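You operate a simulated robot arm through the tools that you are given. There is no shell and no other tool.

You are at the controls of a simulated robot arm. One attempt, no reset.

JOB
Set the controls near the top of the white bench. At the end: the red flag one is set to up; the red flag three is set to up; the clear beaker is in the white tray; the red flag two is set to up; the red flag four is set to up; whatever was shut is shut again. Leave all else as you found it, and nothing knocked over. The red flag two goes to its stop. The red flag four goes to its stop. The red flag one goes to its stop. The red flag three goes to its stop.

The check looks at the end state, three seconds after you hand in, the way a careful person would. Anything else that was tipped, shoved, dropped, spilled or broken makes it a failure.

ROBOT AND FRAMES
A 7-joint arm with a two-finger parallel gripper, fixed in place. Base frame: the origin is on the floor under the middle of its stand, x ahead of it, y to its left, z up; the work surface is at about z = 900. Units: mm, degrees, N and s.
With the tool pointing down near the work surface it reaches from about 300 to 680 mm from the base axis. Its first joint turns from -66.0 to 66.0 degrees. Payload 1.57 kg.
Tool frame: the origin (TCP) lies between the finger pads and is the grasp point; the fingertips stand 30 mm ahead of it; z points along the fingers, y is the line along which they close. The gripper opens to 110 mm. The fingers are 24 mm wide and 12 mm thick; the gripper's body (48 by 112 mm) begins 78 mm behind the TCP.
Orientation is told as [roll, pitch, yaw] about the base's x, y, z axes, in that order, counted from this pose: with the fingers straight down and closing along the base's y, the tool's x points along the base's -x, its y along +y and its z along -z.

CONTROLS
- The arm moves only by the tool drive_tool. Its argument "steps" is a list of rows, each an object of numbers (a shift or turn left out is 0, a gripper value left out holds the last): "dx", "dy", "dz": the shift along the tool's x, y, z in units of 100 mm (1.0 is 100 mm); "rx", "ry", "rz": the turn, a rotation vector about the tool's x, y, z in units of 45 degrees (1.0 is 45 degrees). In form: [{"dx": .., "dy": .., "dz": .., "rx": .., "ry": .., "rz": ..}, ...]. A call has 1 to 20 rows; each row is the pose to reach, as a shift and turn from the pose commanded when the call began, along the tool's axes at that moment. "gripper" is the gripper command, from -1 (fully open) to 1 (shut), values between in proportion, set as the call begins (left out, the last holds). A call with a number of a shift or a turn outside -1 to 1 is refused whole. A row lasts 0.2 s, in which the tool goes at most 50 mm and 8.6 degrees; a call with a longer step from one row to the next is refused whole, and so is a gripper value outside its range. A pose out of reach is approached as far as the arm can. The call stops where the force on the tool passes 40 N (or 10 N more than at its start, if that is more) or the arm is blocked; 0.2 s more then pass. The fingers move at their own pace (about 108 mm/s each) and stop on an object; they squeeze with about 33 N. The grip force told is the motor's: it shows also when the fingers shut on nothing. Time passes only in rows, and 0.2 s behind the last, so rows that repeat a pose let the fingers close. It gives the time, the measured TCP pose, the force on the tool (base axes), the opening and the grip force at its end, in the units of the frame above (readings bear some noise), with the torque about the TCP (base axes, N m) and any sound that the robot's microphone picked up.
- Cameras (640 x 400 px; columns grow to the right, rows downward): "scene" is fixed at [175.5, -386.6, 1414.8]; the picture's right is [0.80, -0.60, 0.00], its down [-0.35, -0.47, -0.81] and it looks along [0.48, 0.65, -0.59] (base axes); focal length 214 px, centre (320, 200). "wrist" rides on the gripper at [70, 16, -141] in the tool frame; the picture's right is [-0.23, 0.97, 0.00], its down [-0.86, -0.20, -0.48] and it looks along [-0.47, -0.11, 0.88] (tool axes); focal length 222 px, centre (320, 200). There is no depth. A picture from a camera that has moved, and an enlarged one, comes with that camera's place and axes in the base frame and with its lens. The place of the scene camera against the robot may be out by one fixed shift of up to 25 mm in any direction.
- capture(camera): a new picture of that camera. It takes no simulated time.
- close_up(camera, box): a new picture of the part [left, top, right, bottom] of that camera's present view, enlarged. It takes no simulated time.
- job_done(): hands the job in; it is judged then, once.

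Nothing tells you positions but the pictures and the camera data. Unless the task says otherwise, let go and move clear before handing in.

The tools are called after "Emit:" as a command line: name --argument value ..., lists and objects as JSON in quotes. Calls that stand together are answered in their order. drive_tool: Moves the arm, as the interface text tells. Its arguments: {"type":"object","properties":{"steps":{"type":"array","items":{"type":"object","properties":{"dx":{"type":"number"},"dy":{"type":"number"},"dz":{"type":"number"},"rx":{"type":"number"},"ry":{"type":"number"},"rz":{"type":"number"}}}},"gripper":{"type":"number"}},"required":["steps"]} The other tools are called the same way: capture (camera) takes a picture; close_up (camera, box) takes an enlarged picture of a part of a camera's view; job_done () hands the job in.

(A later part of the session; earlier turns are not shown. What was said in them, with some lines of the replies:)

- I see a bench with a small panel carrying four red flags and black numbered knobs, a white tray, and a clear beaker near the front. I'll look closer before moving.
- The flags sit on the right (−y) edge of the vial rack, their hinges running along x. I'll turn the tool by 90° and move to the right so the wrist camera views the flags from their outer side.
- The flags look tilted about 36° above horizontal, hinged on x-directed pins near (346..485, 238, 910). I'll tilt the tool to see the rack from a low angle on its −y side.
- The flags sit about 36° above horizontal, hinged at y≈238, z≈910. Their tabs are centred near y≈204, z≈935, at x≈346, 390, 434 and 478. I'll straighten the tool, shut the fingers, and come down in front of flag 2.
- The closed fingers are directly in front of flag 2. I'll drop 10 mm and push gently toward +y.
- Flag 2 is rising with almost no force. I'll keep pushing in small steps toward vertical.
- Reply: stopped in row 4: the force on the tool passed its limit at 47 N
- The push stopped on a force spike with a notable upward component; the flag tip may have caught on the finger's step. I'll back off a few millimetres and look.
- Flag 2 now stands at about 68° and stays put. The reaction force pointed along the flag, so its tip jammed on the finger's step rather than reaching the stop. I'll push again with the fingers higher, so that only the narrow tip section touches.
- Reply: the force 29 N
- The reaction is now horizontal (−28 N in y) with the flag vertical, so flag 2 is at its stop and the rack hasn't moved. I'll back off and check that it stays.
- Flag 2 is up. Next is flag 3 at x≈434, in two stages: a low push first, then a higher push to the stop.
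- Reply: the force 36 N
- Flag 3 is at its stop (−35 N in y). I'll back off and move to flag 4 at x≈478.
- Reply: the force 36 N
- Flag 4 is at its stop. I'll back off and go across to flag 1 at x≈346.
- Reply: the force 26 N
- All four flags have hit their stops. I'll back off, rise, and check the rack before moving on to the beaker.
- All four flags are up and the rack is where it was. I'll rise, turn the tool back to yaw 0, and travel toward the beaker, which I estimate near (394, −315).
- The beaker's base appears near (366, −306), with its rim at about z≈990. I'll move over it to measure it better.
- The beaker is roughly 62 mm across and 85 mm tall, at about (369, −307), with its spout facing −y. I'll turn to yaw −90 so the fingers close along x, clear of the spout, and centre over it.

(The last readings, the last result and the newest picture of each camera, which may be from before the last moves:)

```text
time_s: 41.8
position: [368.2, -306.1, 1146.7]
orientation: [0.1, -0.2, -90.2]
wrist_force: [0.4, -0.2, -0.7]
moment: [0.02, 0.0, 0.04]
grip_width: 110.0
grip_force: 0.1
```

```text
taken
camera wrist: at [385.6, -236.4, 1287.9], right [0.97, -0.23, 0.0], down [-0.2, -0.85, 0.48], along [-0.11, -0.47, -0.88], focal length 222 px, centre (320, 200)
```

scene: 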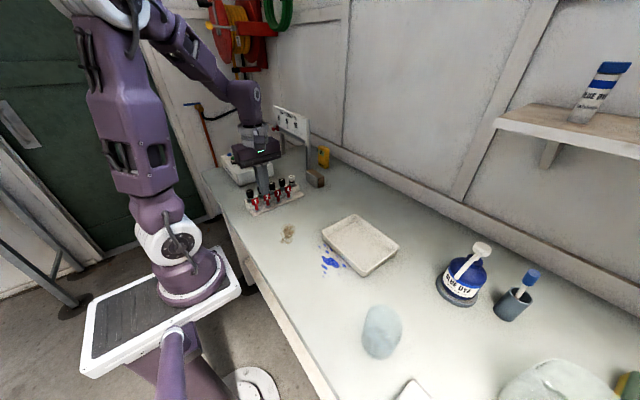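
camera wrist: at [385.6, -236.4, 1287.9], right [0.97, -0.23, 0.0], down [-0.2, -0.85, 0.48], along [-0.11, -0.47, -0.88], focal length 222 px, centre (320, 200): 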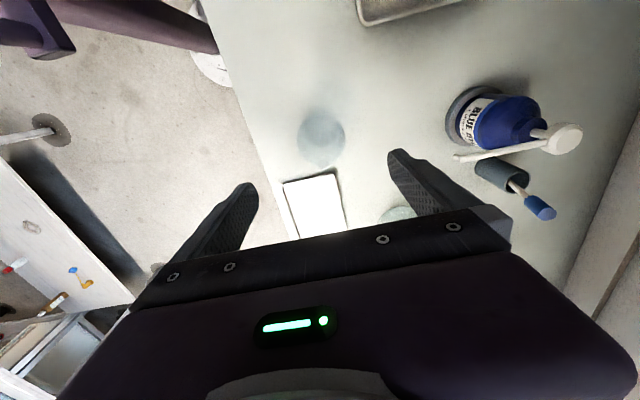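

Emit:
close_up --camera "wrist" --box '[256, 90, 384, 170]'

```text
5.00 times, centred on (320, 130) of wrist
camera zoom: at [385.6, -236.4, 1287.9], right [0.97, -0.23, 0.0], down [-0.2, -0.85, 0.48], along [-0.11, -0.47, -0.88], focal length 1111 px, centre (320, 550)
```

zoom: 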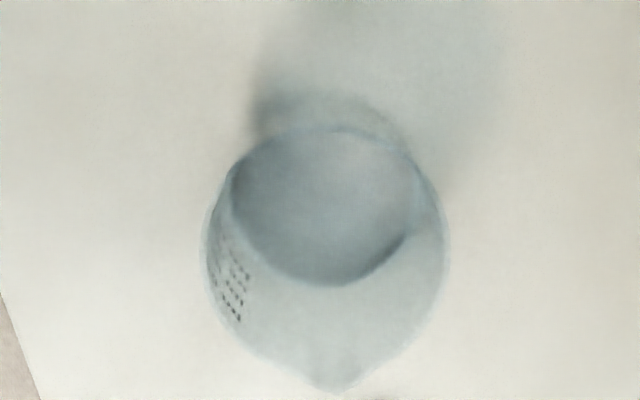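

The two views agree: beaker centre ≈ (370.5, −308), rim z≈986. I'll descend halfway and recheck the alignment.

Emit:
drive_tool --steps '[{"dx": -0.01, "dy": 0.01, "dz": 0.3}, {"dx": -0.02, "dy": 0.02, "dz": 0.6}, {"dx": -0.02, "dy": 0.02, "dz": 0.9}, {"dx": -0.02, "dy": 0.02, "dz": 1.0}]'

Emit:
capture --camera "wrist"

Emit:
close_up --camera "scene" --box '[300, 240, 480, 400]'

```text
time_s: 42.8
position: [371.4, -309.1, 1046.7]
orientation: [0.1, -0.1, -90.0]
wrist_force: [0.2, -0.2, -0.1]
moment: [0.02, -0.02, 0.03]
grip_width: 109.9
grip_force: 0.2
```

```text
taken
camera wrist: at [386.4, -238.3, 1187.3], right [0.97, -0.23, 0.0], down [-0.2, -0.85, 0.48], along [-0.11, -0.47, -0.88], focal length 222 px, centre (320, 200)
```

wrist: 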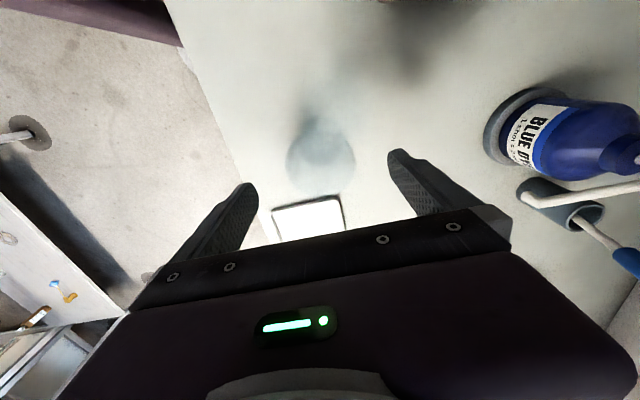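

```text
2.50 times, centred on (390, 320) of scene
camera zoom: at [175.5, -386.6, 1414.8], right [0.8, -0.6, 0.0], down [-0.35, -0.47, -0.81], along [0.48, 0.65, -0.59], focal length 536 px, centre (145, -100)
```

zoom: 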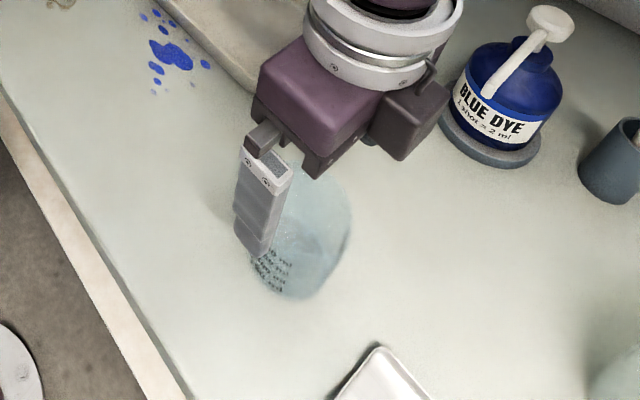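

The beaker is centred between the fingers. I'll descend to about z=963.

Emit:
drive_tool --steps '[{"dz": 0.25}, {"dz": 0.5}, {"dz": 0.7}, {"dz": 0.84}]'

Emit:
capture --camera "wrist"

Emit:
close_up --camera "scene" --box '[300, 240, 480, 400]'

```text
time_s: 43.8
position: [370.6, -309.0, 961.6]
orientation: [0.1, 0.0, -90.1]
wrist_force: [0.4, 0.3, -0.2]
moment: [0.0, -0.01, 0.0]
grip_width: 109.8
grip_force: 0.0
```

```text
taken
camera wrist: at [387.2, -238.9, 1103.4], right [0.97, -0.23, 0.0], down [-0.2, -0.85, 0.48], along [-0.11, -0.47, -0.88], focal length 222 px, centre (320, 200)
```

wrist: 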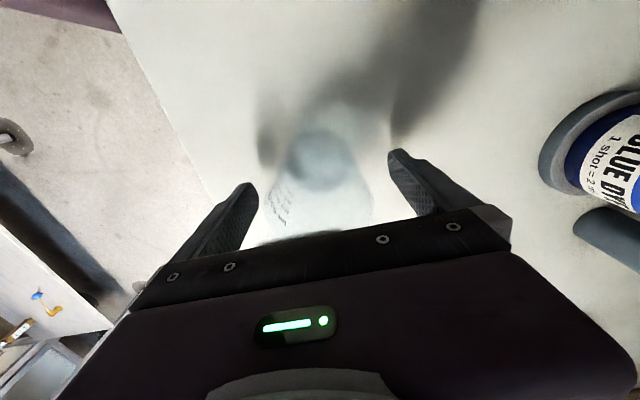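

```text
2.50 times, centred on (390, 320) of scene
camera zoom: at [175.5, -386.6, 1414.8], right [0.8, -0.6, 0.0], down [-0.35, -0.47, -0.81], along [0.48, 0.65, -0.59], focal length 536 px, centre (145, -100)
```

zoom: 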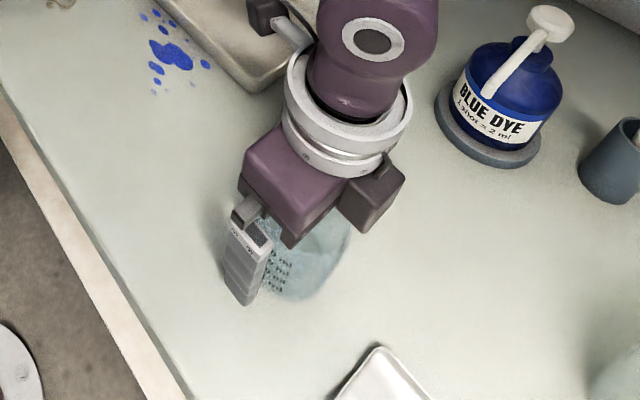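

Emit:
drive_tool --steps '[{}, {}, {}, {}]' --gripper 0.2

Emit:
capture --camera "wrist"

```text
time_s: 44.8
position: [370.5, -309.9, 962.0]
orientation: [0.1, -0.1, -90.0]
wrist_force: [-0.1, 0.1, 0.4]
moment: [0.04, -0.01, -0.03]
grip_width: 66.4
grip_force: 32.9
```

```text
taken
camera wrist: at [387.1, -238.9, 1103.6], right [0.97, -0.23, 0.0], down [-0.2, -0.85, 0.48], along [-0.11, -0.47, -0.88], focal length 222 px, centre (320, 200)
```

wrist: 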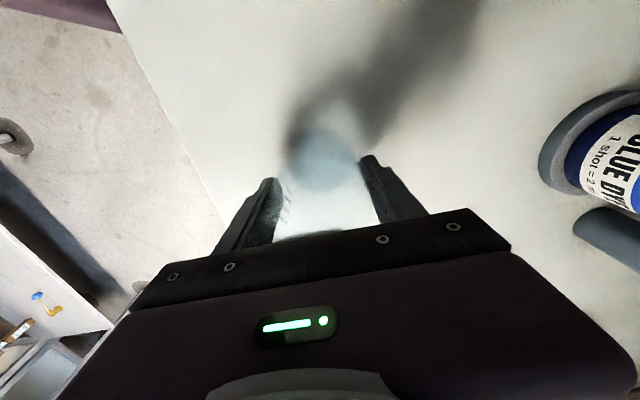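

The beaker is gripped at 66 mm with 33 N. I'll lift it gently.

Emit:
drive_tool --steps '[{"dz": -0.03}, {"dz": -0.1}, {"dz": -0.25}, {"dz": -0.45}, {"dz": -0.7}, {"dz": -0.9}, {"dz": -1.0}]'

Emit:
capture --camera "wrist"

Emit:
close_up --camera "scene" --box '[300, 160, 520, 400]'

```text
time_s: 46.4
position: [371.2, -308.0, 1061.7]
orientation: [0.1, 0.0, -90.0]
wrist_force: [-0.4, 0.3, -1.5]
moment: [0.0, -0.03, 0.01]
grip_width: 66.6
grip_force: 32.9
```

```text
taken
camera wrist: at [388.1, -238.3, 1202.7], right [0.97, -0.23, 0.0], down [-0.2, -0.85, 0.48], along [-0.11, -0.47, -0.88], focal length 222 px, centre (320, 200)
```

wrist: 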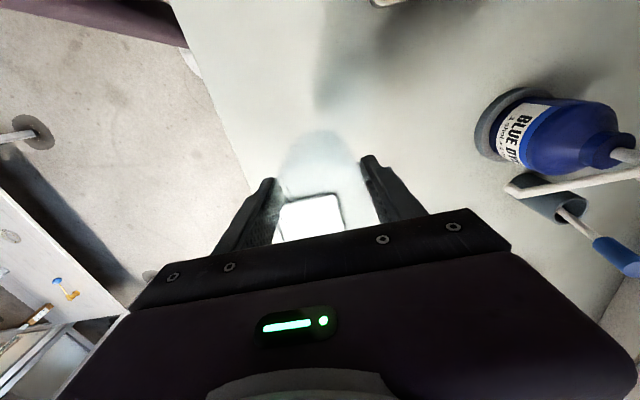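

```text
1.67 times, centred on (410, 280) of scene
camera zoom: at [175.5, -386.6, 1414.8], right [0.8, -0.6, 0.0], down [-0.35, -0.47, -0.81], along [0.48, 0.65, -0.59], focal length 358 px, centre (170, 67)
```

zoom: 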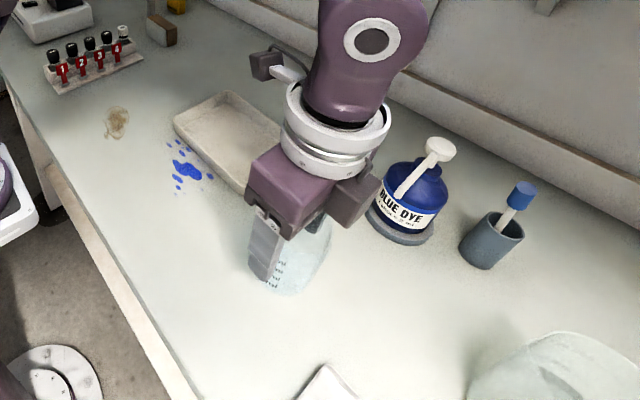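

The beaker is lifted and steady. I'll carry it toward the tray, centred near (530, −100), at this height.

Emit:
drive_tool --steps '[{"dx": 0.08, "dy": 0.06}, {"dx": 0.22, "dy": 0.16}, {"dx": 0.38, "dy": 0.28}, {"dx": 0.54, "dy": 0.4}, {"dx": 0.7, "dy": 0.52}, {"dx": 0.86, "dy": 0.64}, {"dx": 1.0, "dy": 0.76}]'

Emit:
capture --camera "wrist"

Emit:
close_up --camera "scene" --box '[300, 160, 520, 400]'

```text
time_s: 48.0
position: [447.3, -209.4, 1061.8]
orientation: [0.1, 0.0, -90.0]
wrist_force: [-0.7, 0.1, -1.3]
moment: [0.0, 0.0, 0.0]
grip_width: 66.6
grip_force: 33.1
```

```text
taken
camera wrist: at [463.3, -138.1, 1203.4], right [0.97, -0.23, 0.0], down [-0.2, -0.85, 0.48], along [-0.11, -0.47, -0.88], focal length 222 px, centre (320, 200)
```

wrist: 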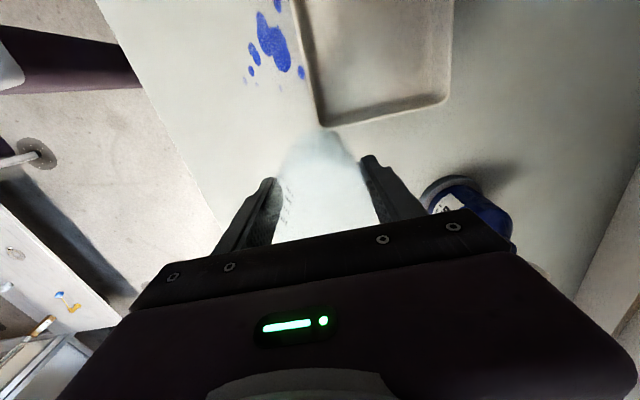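

```text
1.67 times, centred on (410, 280) of scene
camera zoom: at [175.5, -386.6, 1414.8], right [0.8, -0.6, 0.0], down [-0.35, -0.47, -0.81], along [0.48, 0.65, -0.59], focal length 358 px, centre (170, 67)
```

zoom: 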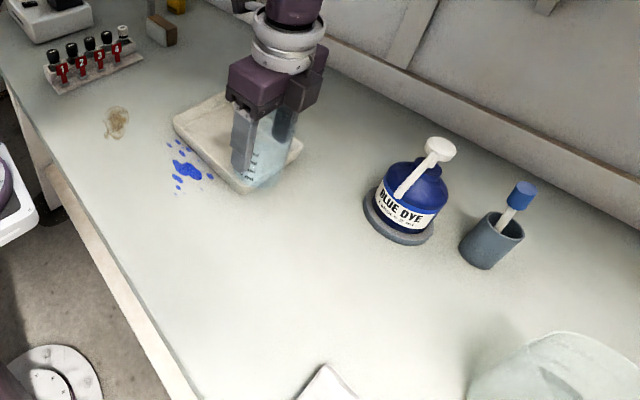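

The tray spans roughly x 453–605, y −193–0, so its centre is near (529, −97). I'll continue there while turning the tool to yaw −45.

Emit:
drive_tool --steps '[{"dx": 0.08, "dy": 0.06, "rz": -0.14}, {"dx": 0.18, "dy": 0.13, "rz": -0.28}, {"dx": 0.28, "dy": 0.2, "rz": -0.42}, {"dx": 0.38, "dy": 0.28, "rz": -0.56}, {"dx": 0.5, "dy": 0.36, "rz": -0.7}, {"dx": 0.6, "dy": 0.43, "rz": -0.85}, {"dx": 0.7, "dy": 0.5, "rz": -1.0}]'

Emit:
drive_tool --steps '[{"dx": 0.01, "dy": 0.1}, {"dx": 0.03, "dy": 0.25}, {"dx": 0.05, "dy": 0.4}, {"dx": 0.07, "dy": 0.52}, {"dx": 0.07, "dy": 0.52}]'

Emit:
capture --camera "wrist"

Emit:
close_up --camera "scene" --box '[270, 120, 450, 300]'

```text
time_s: 49.6
position: [496.4, -139.4, 1062.2]
orientation: [0.0, -0.2, -44.9]
wrist_force: [-0.2, 0.3, -0.7]
moment: [-0.01, -0.02, -0.01]
grip_width: 66.5
grip_force: 33.2
```

```text
time_s: 50.8
position: [529.3, -96.8, 1063.5]
orientation: [-0.1, -0.1, -45.0]
wrist_force: [0.0, -0.9, -1.1]
moment: [-0.02, -0.01, 0.03]
grip_width: 66.6
grip_force: 33.2
```

```text
taken
camera wrist: at [491.1, -35.3, 1204.1], right [0.85, 0.53, 0.0], down [0.46, -0.75, 0.48], along [0.25, -0.41, -0.88], focal length 222 px, centre (320, 200)
```

wrist: 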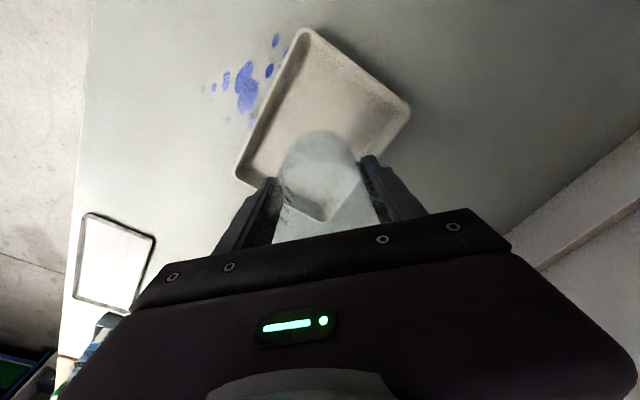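

```text
2.22 times, centred on (360, 210) of scene
camera zoom: at [175.5, -386.6, 1414.8], right [0.8, -0.6, 0.0], down [-0.35, -0.47, -0.81], along [0.48, 0.65, -0.59], focal length 477 px, centre (231, 178)
```

zoom: 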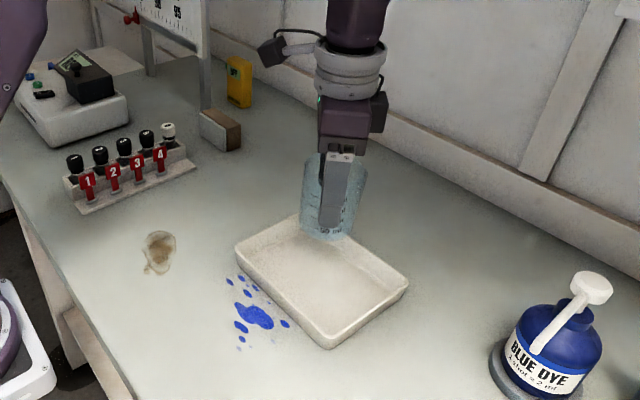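

The beaker is above the middle of the tray. I'll lower it to just above the tray floor, then in small steps until it touches.

Emit:
drive_tool --steps '[{"dz": 0.15}, {"dz": 0.35}, {"dz": 0.55}, {"dz": 0.7}, {"dz": 0.8}, {"dz": 0.85}]'

Emit:
close_up --camera "scene" --box '[300, 160, 420, 280]'

```text
time_s: 52.2
position: [528.6, -96.7, 977.5]
orientation: [0.0, -0.2, -45.0]
wrist_force: [0.7, 0.4, -0.9]
moment: [-0.03, 0.03, -0.02]
grip_width: 66.4
grip_force: 33.2
```

```text
3.33 times, centred on (360, 220) of scene
camera zoom: at [175.5, -386.6, 1414.8], right [0.8, -0.6, 0.0], down [-0.35, -0.47, -0.81], along [0.48, 0.65, -0.59], focal length 715 px, centre (187, 133)
```

zoom: 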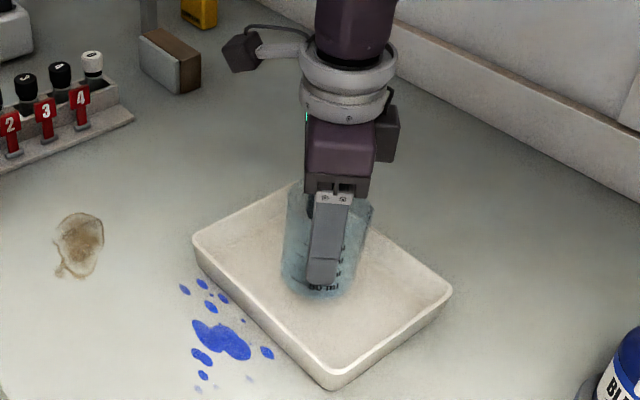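

Emit:
drive_tool --steps '[{"dz": 0.03}, {"dz": 0.06}, {"dz": 0.07}]'

```text
time_s: 53.0
position: [529.7, -98.3, 970.3]
orientation: [-0.1, -0.1, -44.9]
wrist_force: [0.0, -0.4, -0.4]
moment: [0.03, 0.02, 0.0]
grip_width: 66.7
grip_force: 33.3
```

Emit:
drive_tool --steps '[{"dz": 0.01}, {"dz": 0.02}, {"dz": 0.02}]'

Emit:
drive_tool --steps '[{"dz": 0.01}, {"dz": 0.02}, {"dz": 0.02}]'

```text
time_s: 53.8
position: [529.0, -98.1, 969.8]
orientation: [0.0, -0.1, -44.9]
wrist_force: [0.1, 0.4, -2.0]
moment: [0.0, 0.02, 0.03]
grip_width: 66.3
grip_force: 33.1
```

```text
time_s: 54.6
position: [528.2, -97.8, 967.0]
orientation: [0.0, -0.1, -45.0]
wrist_force: [-0.9, 0.6, 2.0]
moment: [0.04, 0.13, 0.01]
grip_width: 66.4
grip_force: 33.1
```

The vertical force has just changed sign, which suggests first contact with the tray floor. One more millimetre to confirm.

Emit:
drive_tool --steps '[{"dz": 0.01}, {"dz": 0.01}]'

Emit:
close_up --camera "scene" --box '[300, 160, 420, 280]'

```text
time_s: 55.2
position: [528.6, -97.6, 966.4]
orientation: [0.1, -0.2, -45.0]
wrist_force: [0.7, 0.8, 13.8]
moment: [0.12, -0.01, 0.13]
grip_width: 66.3
grip_force: 32.9
```

```text
3.33 times, centred on (360, 220) of scene
camera zoom: at [175.3, -386.6, 1414.9], right [0.8, -0.6, 0.0], down [-0.35, -0.47, -0.81], along [0.48, 0.65, -0.59], focal length 715 px, centre (187, 133)
```

zoom: 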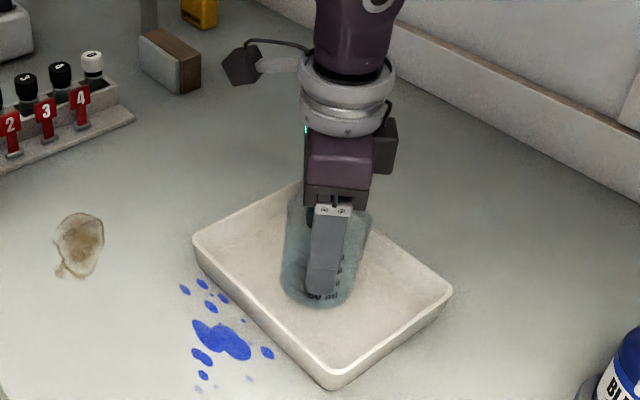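

The beaker is resting on the tray floor (14 N contact). I'll ease the preload and then open the fingers.

Emit:
drive_tool --steps '[{"dz": -0.01}, {"dz": -0.01}]'

Emit:
drive_tool --steps '[{}, {}, {}]' --gripper -0.7

Emit:
capture --camera "wrist"

```text
time_s: 55.8
position: [528.9, -97.2, 965.9]
orientation: [0.0, -0.1, -45.0]
wrist_force: [-0.6, -0.9, -0.4]
moment: [-0.03, -0.04, 0.0]
grip_width: 66.4
grip_force: 33.4
```

```text
time_s: 56.6
position: [528.4, -96.3, 965.6]
orientation: [0.0, -0.1, -45.0]
wrist_force: [-0.1, 0.1, 0.0]
moment: [-0.02, -0.02, 0.02]
grip_width: 93.5
grip_force: 0.0
```

```text
taken
camera wrist: at [491.5, -35.7, 1107.1], right [0.85, 0.53, 0.0], down [0.46, -0.75, 0.48], along [0.25, -0.41, -0.88], focal length 222 px, centre (320, 200)
```

wrist: 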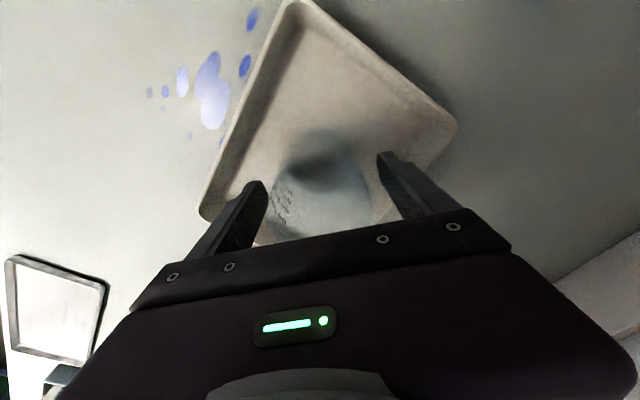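

The fingers are clear of the beaker on both sides. I'll rise straight up and then inspect everything.

Emit:
drive_tool --steps '[{"dz": -0.1}, {"dz": -0.3}, {"dz": -0.6}, {"dz": -0.9}, {"dz": -1.0}]'

Emit:
drive_tool --steps '[{"dz": -0.3}, {"dz": -0.6, "dx": 0.3}, {"dz": -0.8, "dx": 0.6}, {"dz": -0.8, "dx": 1.0}]'

Emit:
capture --camera "scene"

Emit:
capture --camera "wrist"

Emit:
close_up --camera "scene" --box '[230, 150, 320, 220]'

Emit:
close_up --camera "scene" --box '[300, 160, 420, 280]'

```text
time_s: 57.8
position: [528.5, -97.7, 1067.1]
orientation: [0.0, -0.1, -45.0]
wrist_force: [0.2, -0.6, 0.8]
moment: [-0.04, 0.04, -0.03]
grip_width: 93.6
grip_force: 0.0
```

```text
time_s: 58.8
position: [457.5, -25.5, 1146.1]
orientation: [0.1, 0.1, -45.0]
wrist_force: [0.0, -0.1, -0.2]
moment: [-0.03, -0.02, -0.01]
grip_width: 93.5
grip_force: 0.0
```

```text
taken
```

scene: 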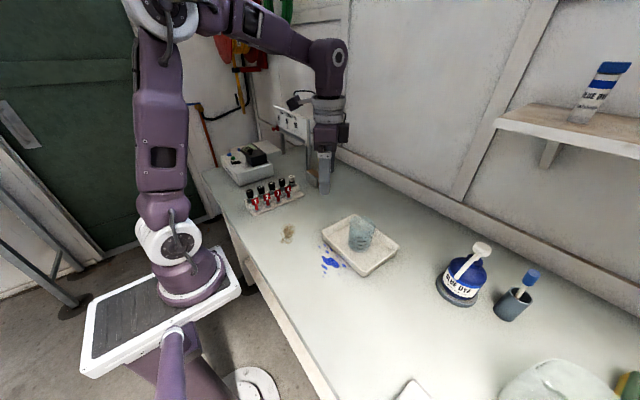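

```text
taken
camera wrist: at [419.9, 36.1, 1287.9], right [0.85, 0.53, 0.0], down [0.46, -0.75, 0.48], along [0.25, -0.41, -0.88], focal length 222 px, centre (320, 200)
```

wrist: 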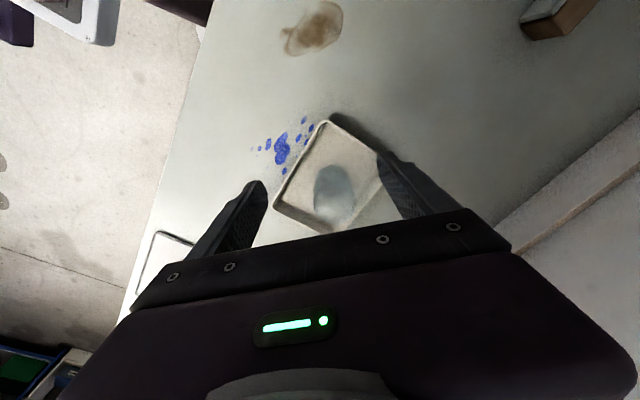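

```text
5.71 times, centred on (275, 185) of scene
camera zoom: at [175.5, -386.7, 1414.8], right [0.8, -0.6, 0.0], down [-0.35, -0.47, -0.81], along [0.48, 0.65, -0.59], focal length 1226 px, centre (577, 286)
```

zoom: 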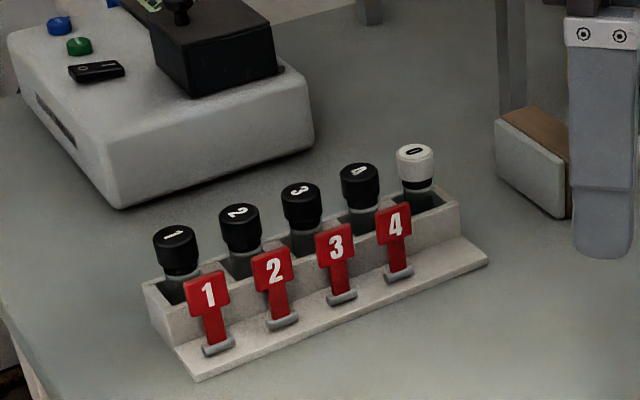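

```text
3.33 times, centred on (360, 220) of scene
camera zoom: at [175.5, -386.7, 1414.8], right [0.8, -0.6, 0.0], down [-0.35, -0.47, -0.81], along [0.48, 0.65, -0.59], focal length 715 px, centre (187, 133)
```

zoom: 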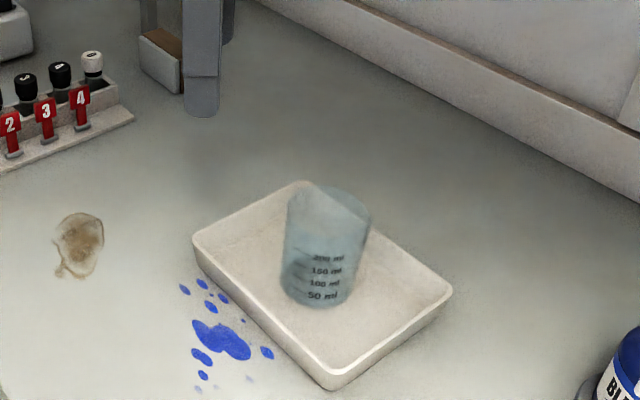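

Everything looks right so far: the beaker stands in the tray and all four flags are vertical. I'll take one last enlarged look at the flags and the rest of the bench before handing in.

Emit:
close_up --camera "scene" --box '[250, 175, 300, 215]'

Emit:
close_up --camera "scene" --box '[380, 220, 640, 400]'

Emit:
close_up --camera "scene" --box '[200, 90, 340, 200]'

```text
10.00 times, centred on (275, 195) of scene
camera zoom: at [175.5, -386.7, 1414.8], right [0.8, -0.6, 0.0], down [-0.35, -0.47, -0.81], along [0.48, 0.65, -0.59], focal length 2145 px, centre (770, 250)
```

zoom: 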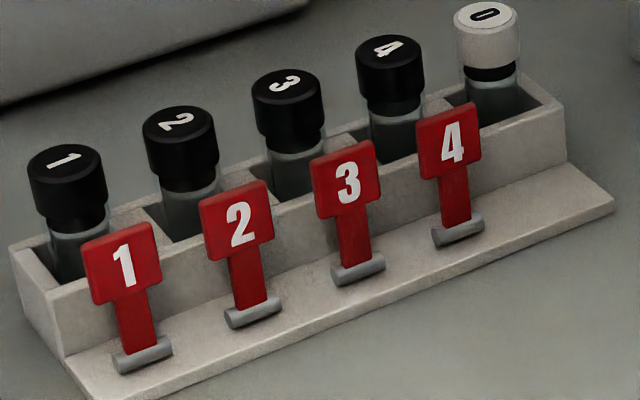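

```text
2.22 times, centred on (510, 310) of scene
camera zoom: at [175.5, -386.7, 1414.8], right [0.8, -0.6, 0.0], down [-0.35, -0.47, -0.81], along [0.48, 0.65, -0.59], focal length 477 px, centre (-102, -44)
```

zoom: 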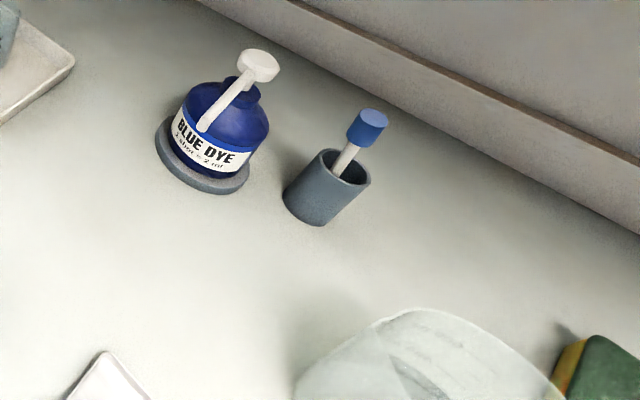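

```text
3.64 times, centred on (270, 145) of scene
camera zoom: at [175.5, -386.7, 1414.8], right [0.8, -0.6, 0.0], down [-0.35, -0.47, -0.81], along [0.48, 0.65, -0.59], focal length 780 px, centre (502, 400)
```

zoom: 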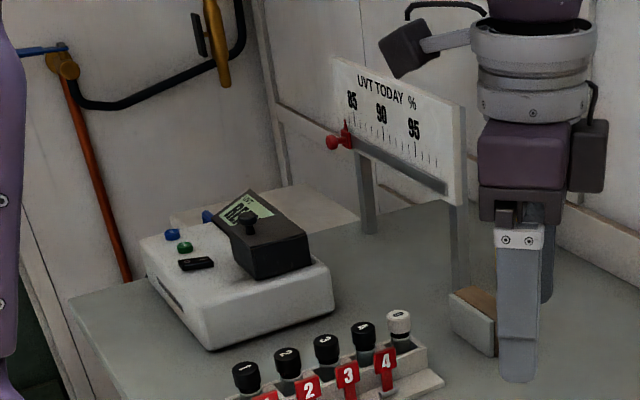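

All four flags are vertical at their stops, the beaker stands in the tray, the gripper is open and clear, and everything else looks undisturbed. I'm handing the job in.

Emit:
job_done

```text
The job is handed in.
```

The job is handed in, and the last pictures showed everything in the state you asked for.

- **Flags:** All four red flags are up. I pushed each one until it met firm resistance (about 24–35 N), which I took as its stop. In the final views all four stand vertical, within about 2°. Flag two needed a second push because its tip first jammed on the finger.
- **Beaker:** The clear beaker stands upright near the middle of the white tray, and the gripper is open and clear of it.
- **Everything else:** I opened nothing, so there was nothing to shut again. The flag rack has not shifted between the first and last pictures, and I saw nothing tipped, spilled or moved.

I don't have the result of the check itself, only confirmation that the job was handed in.
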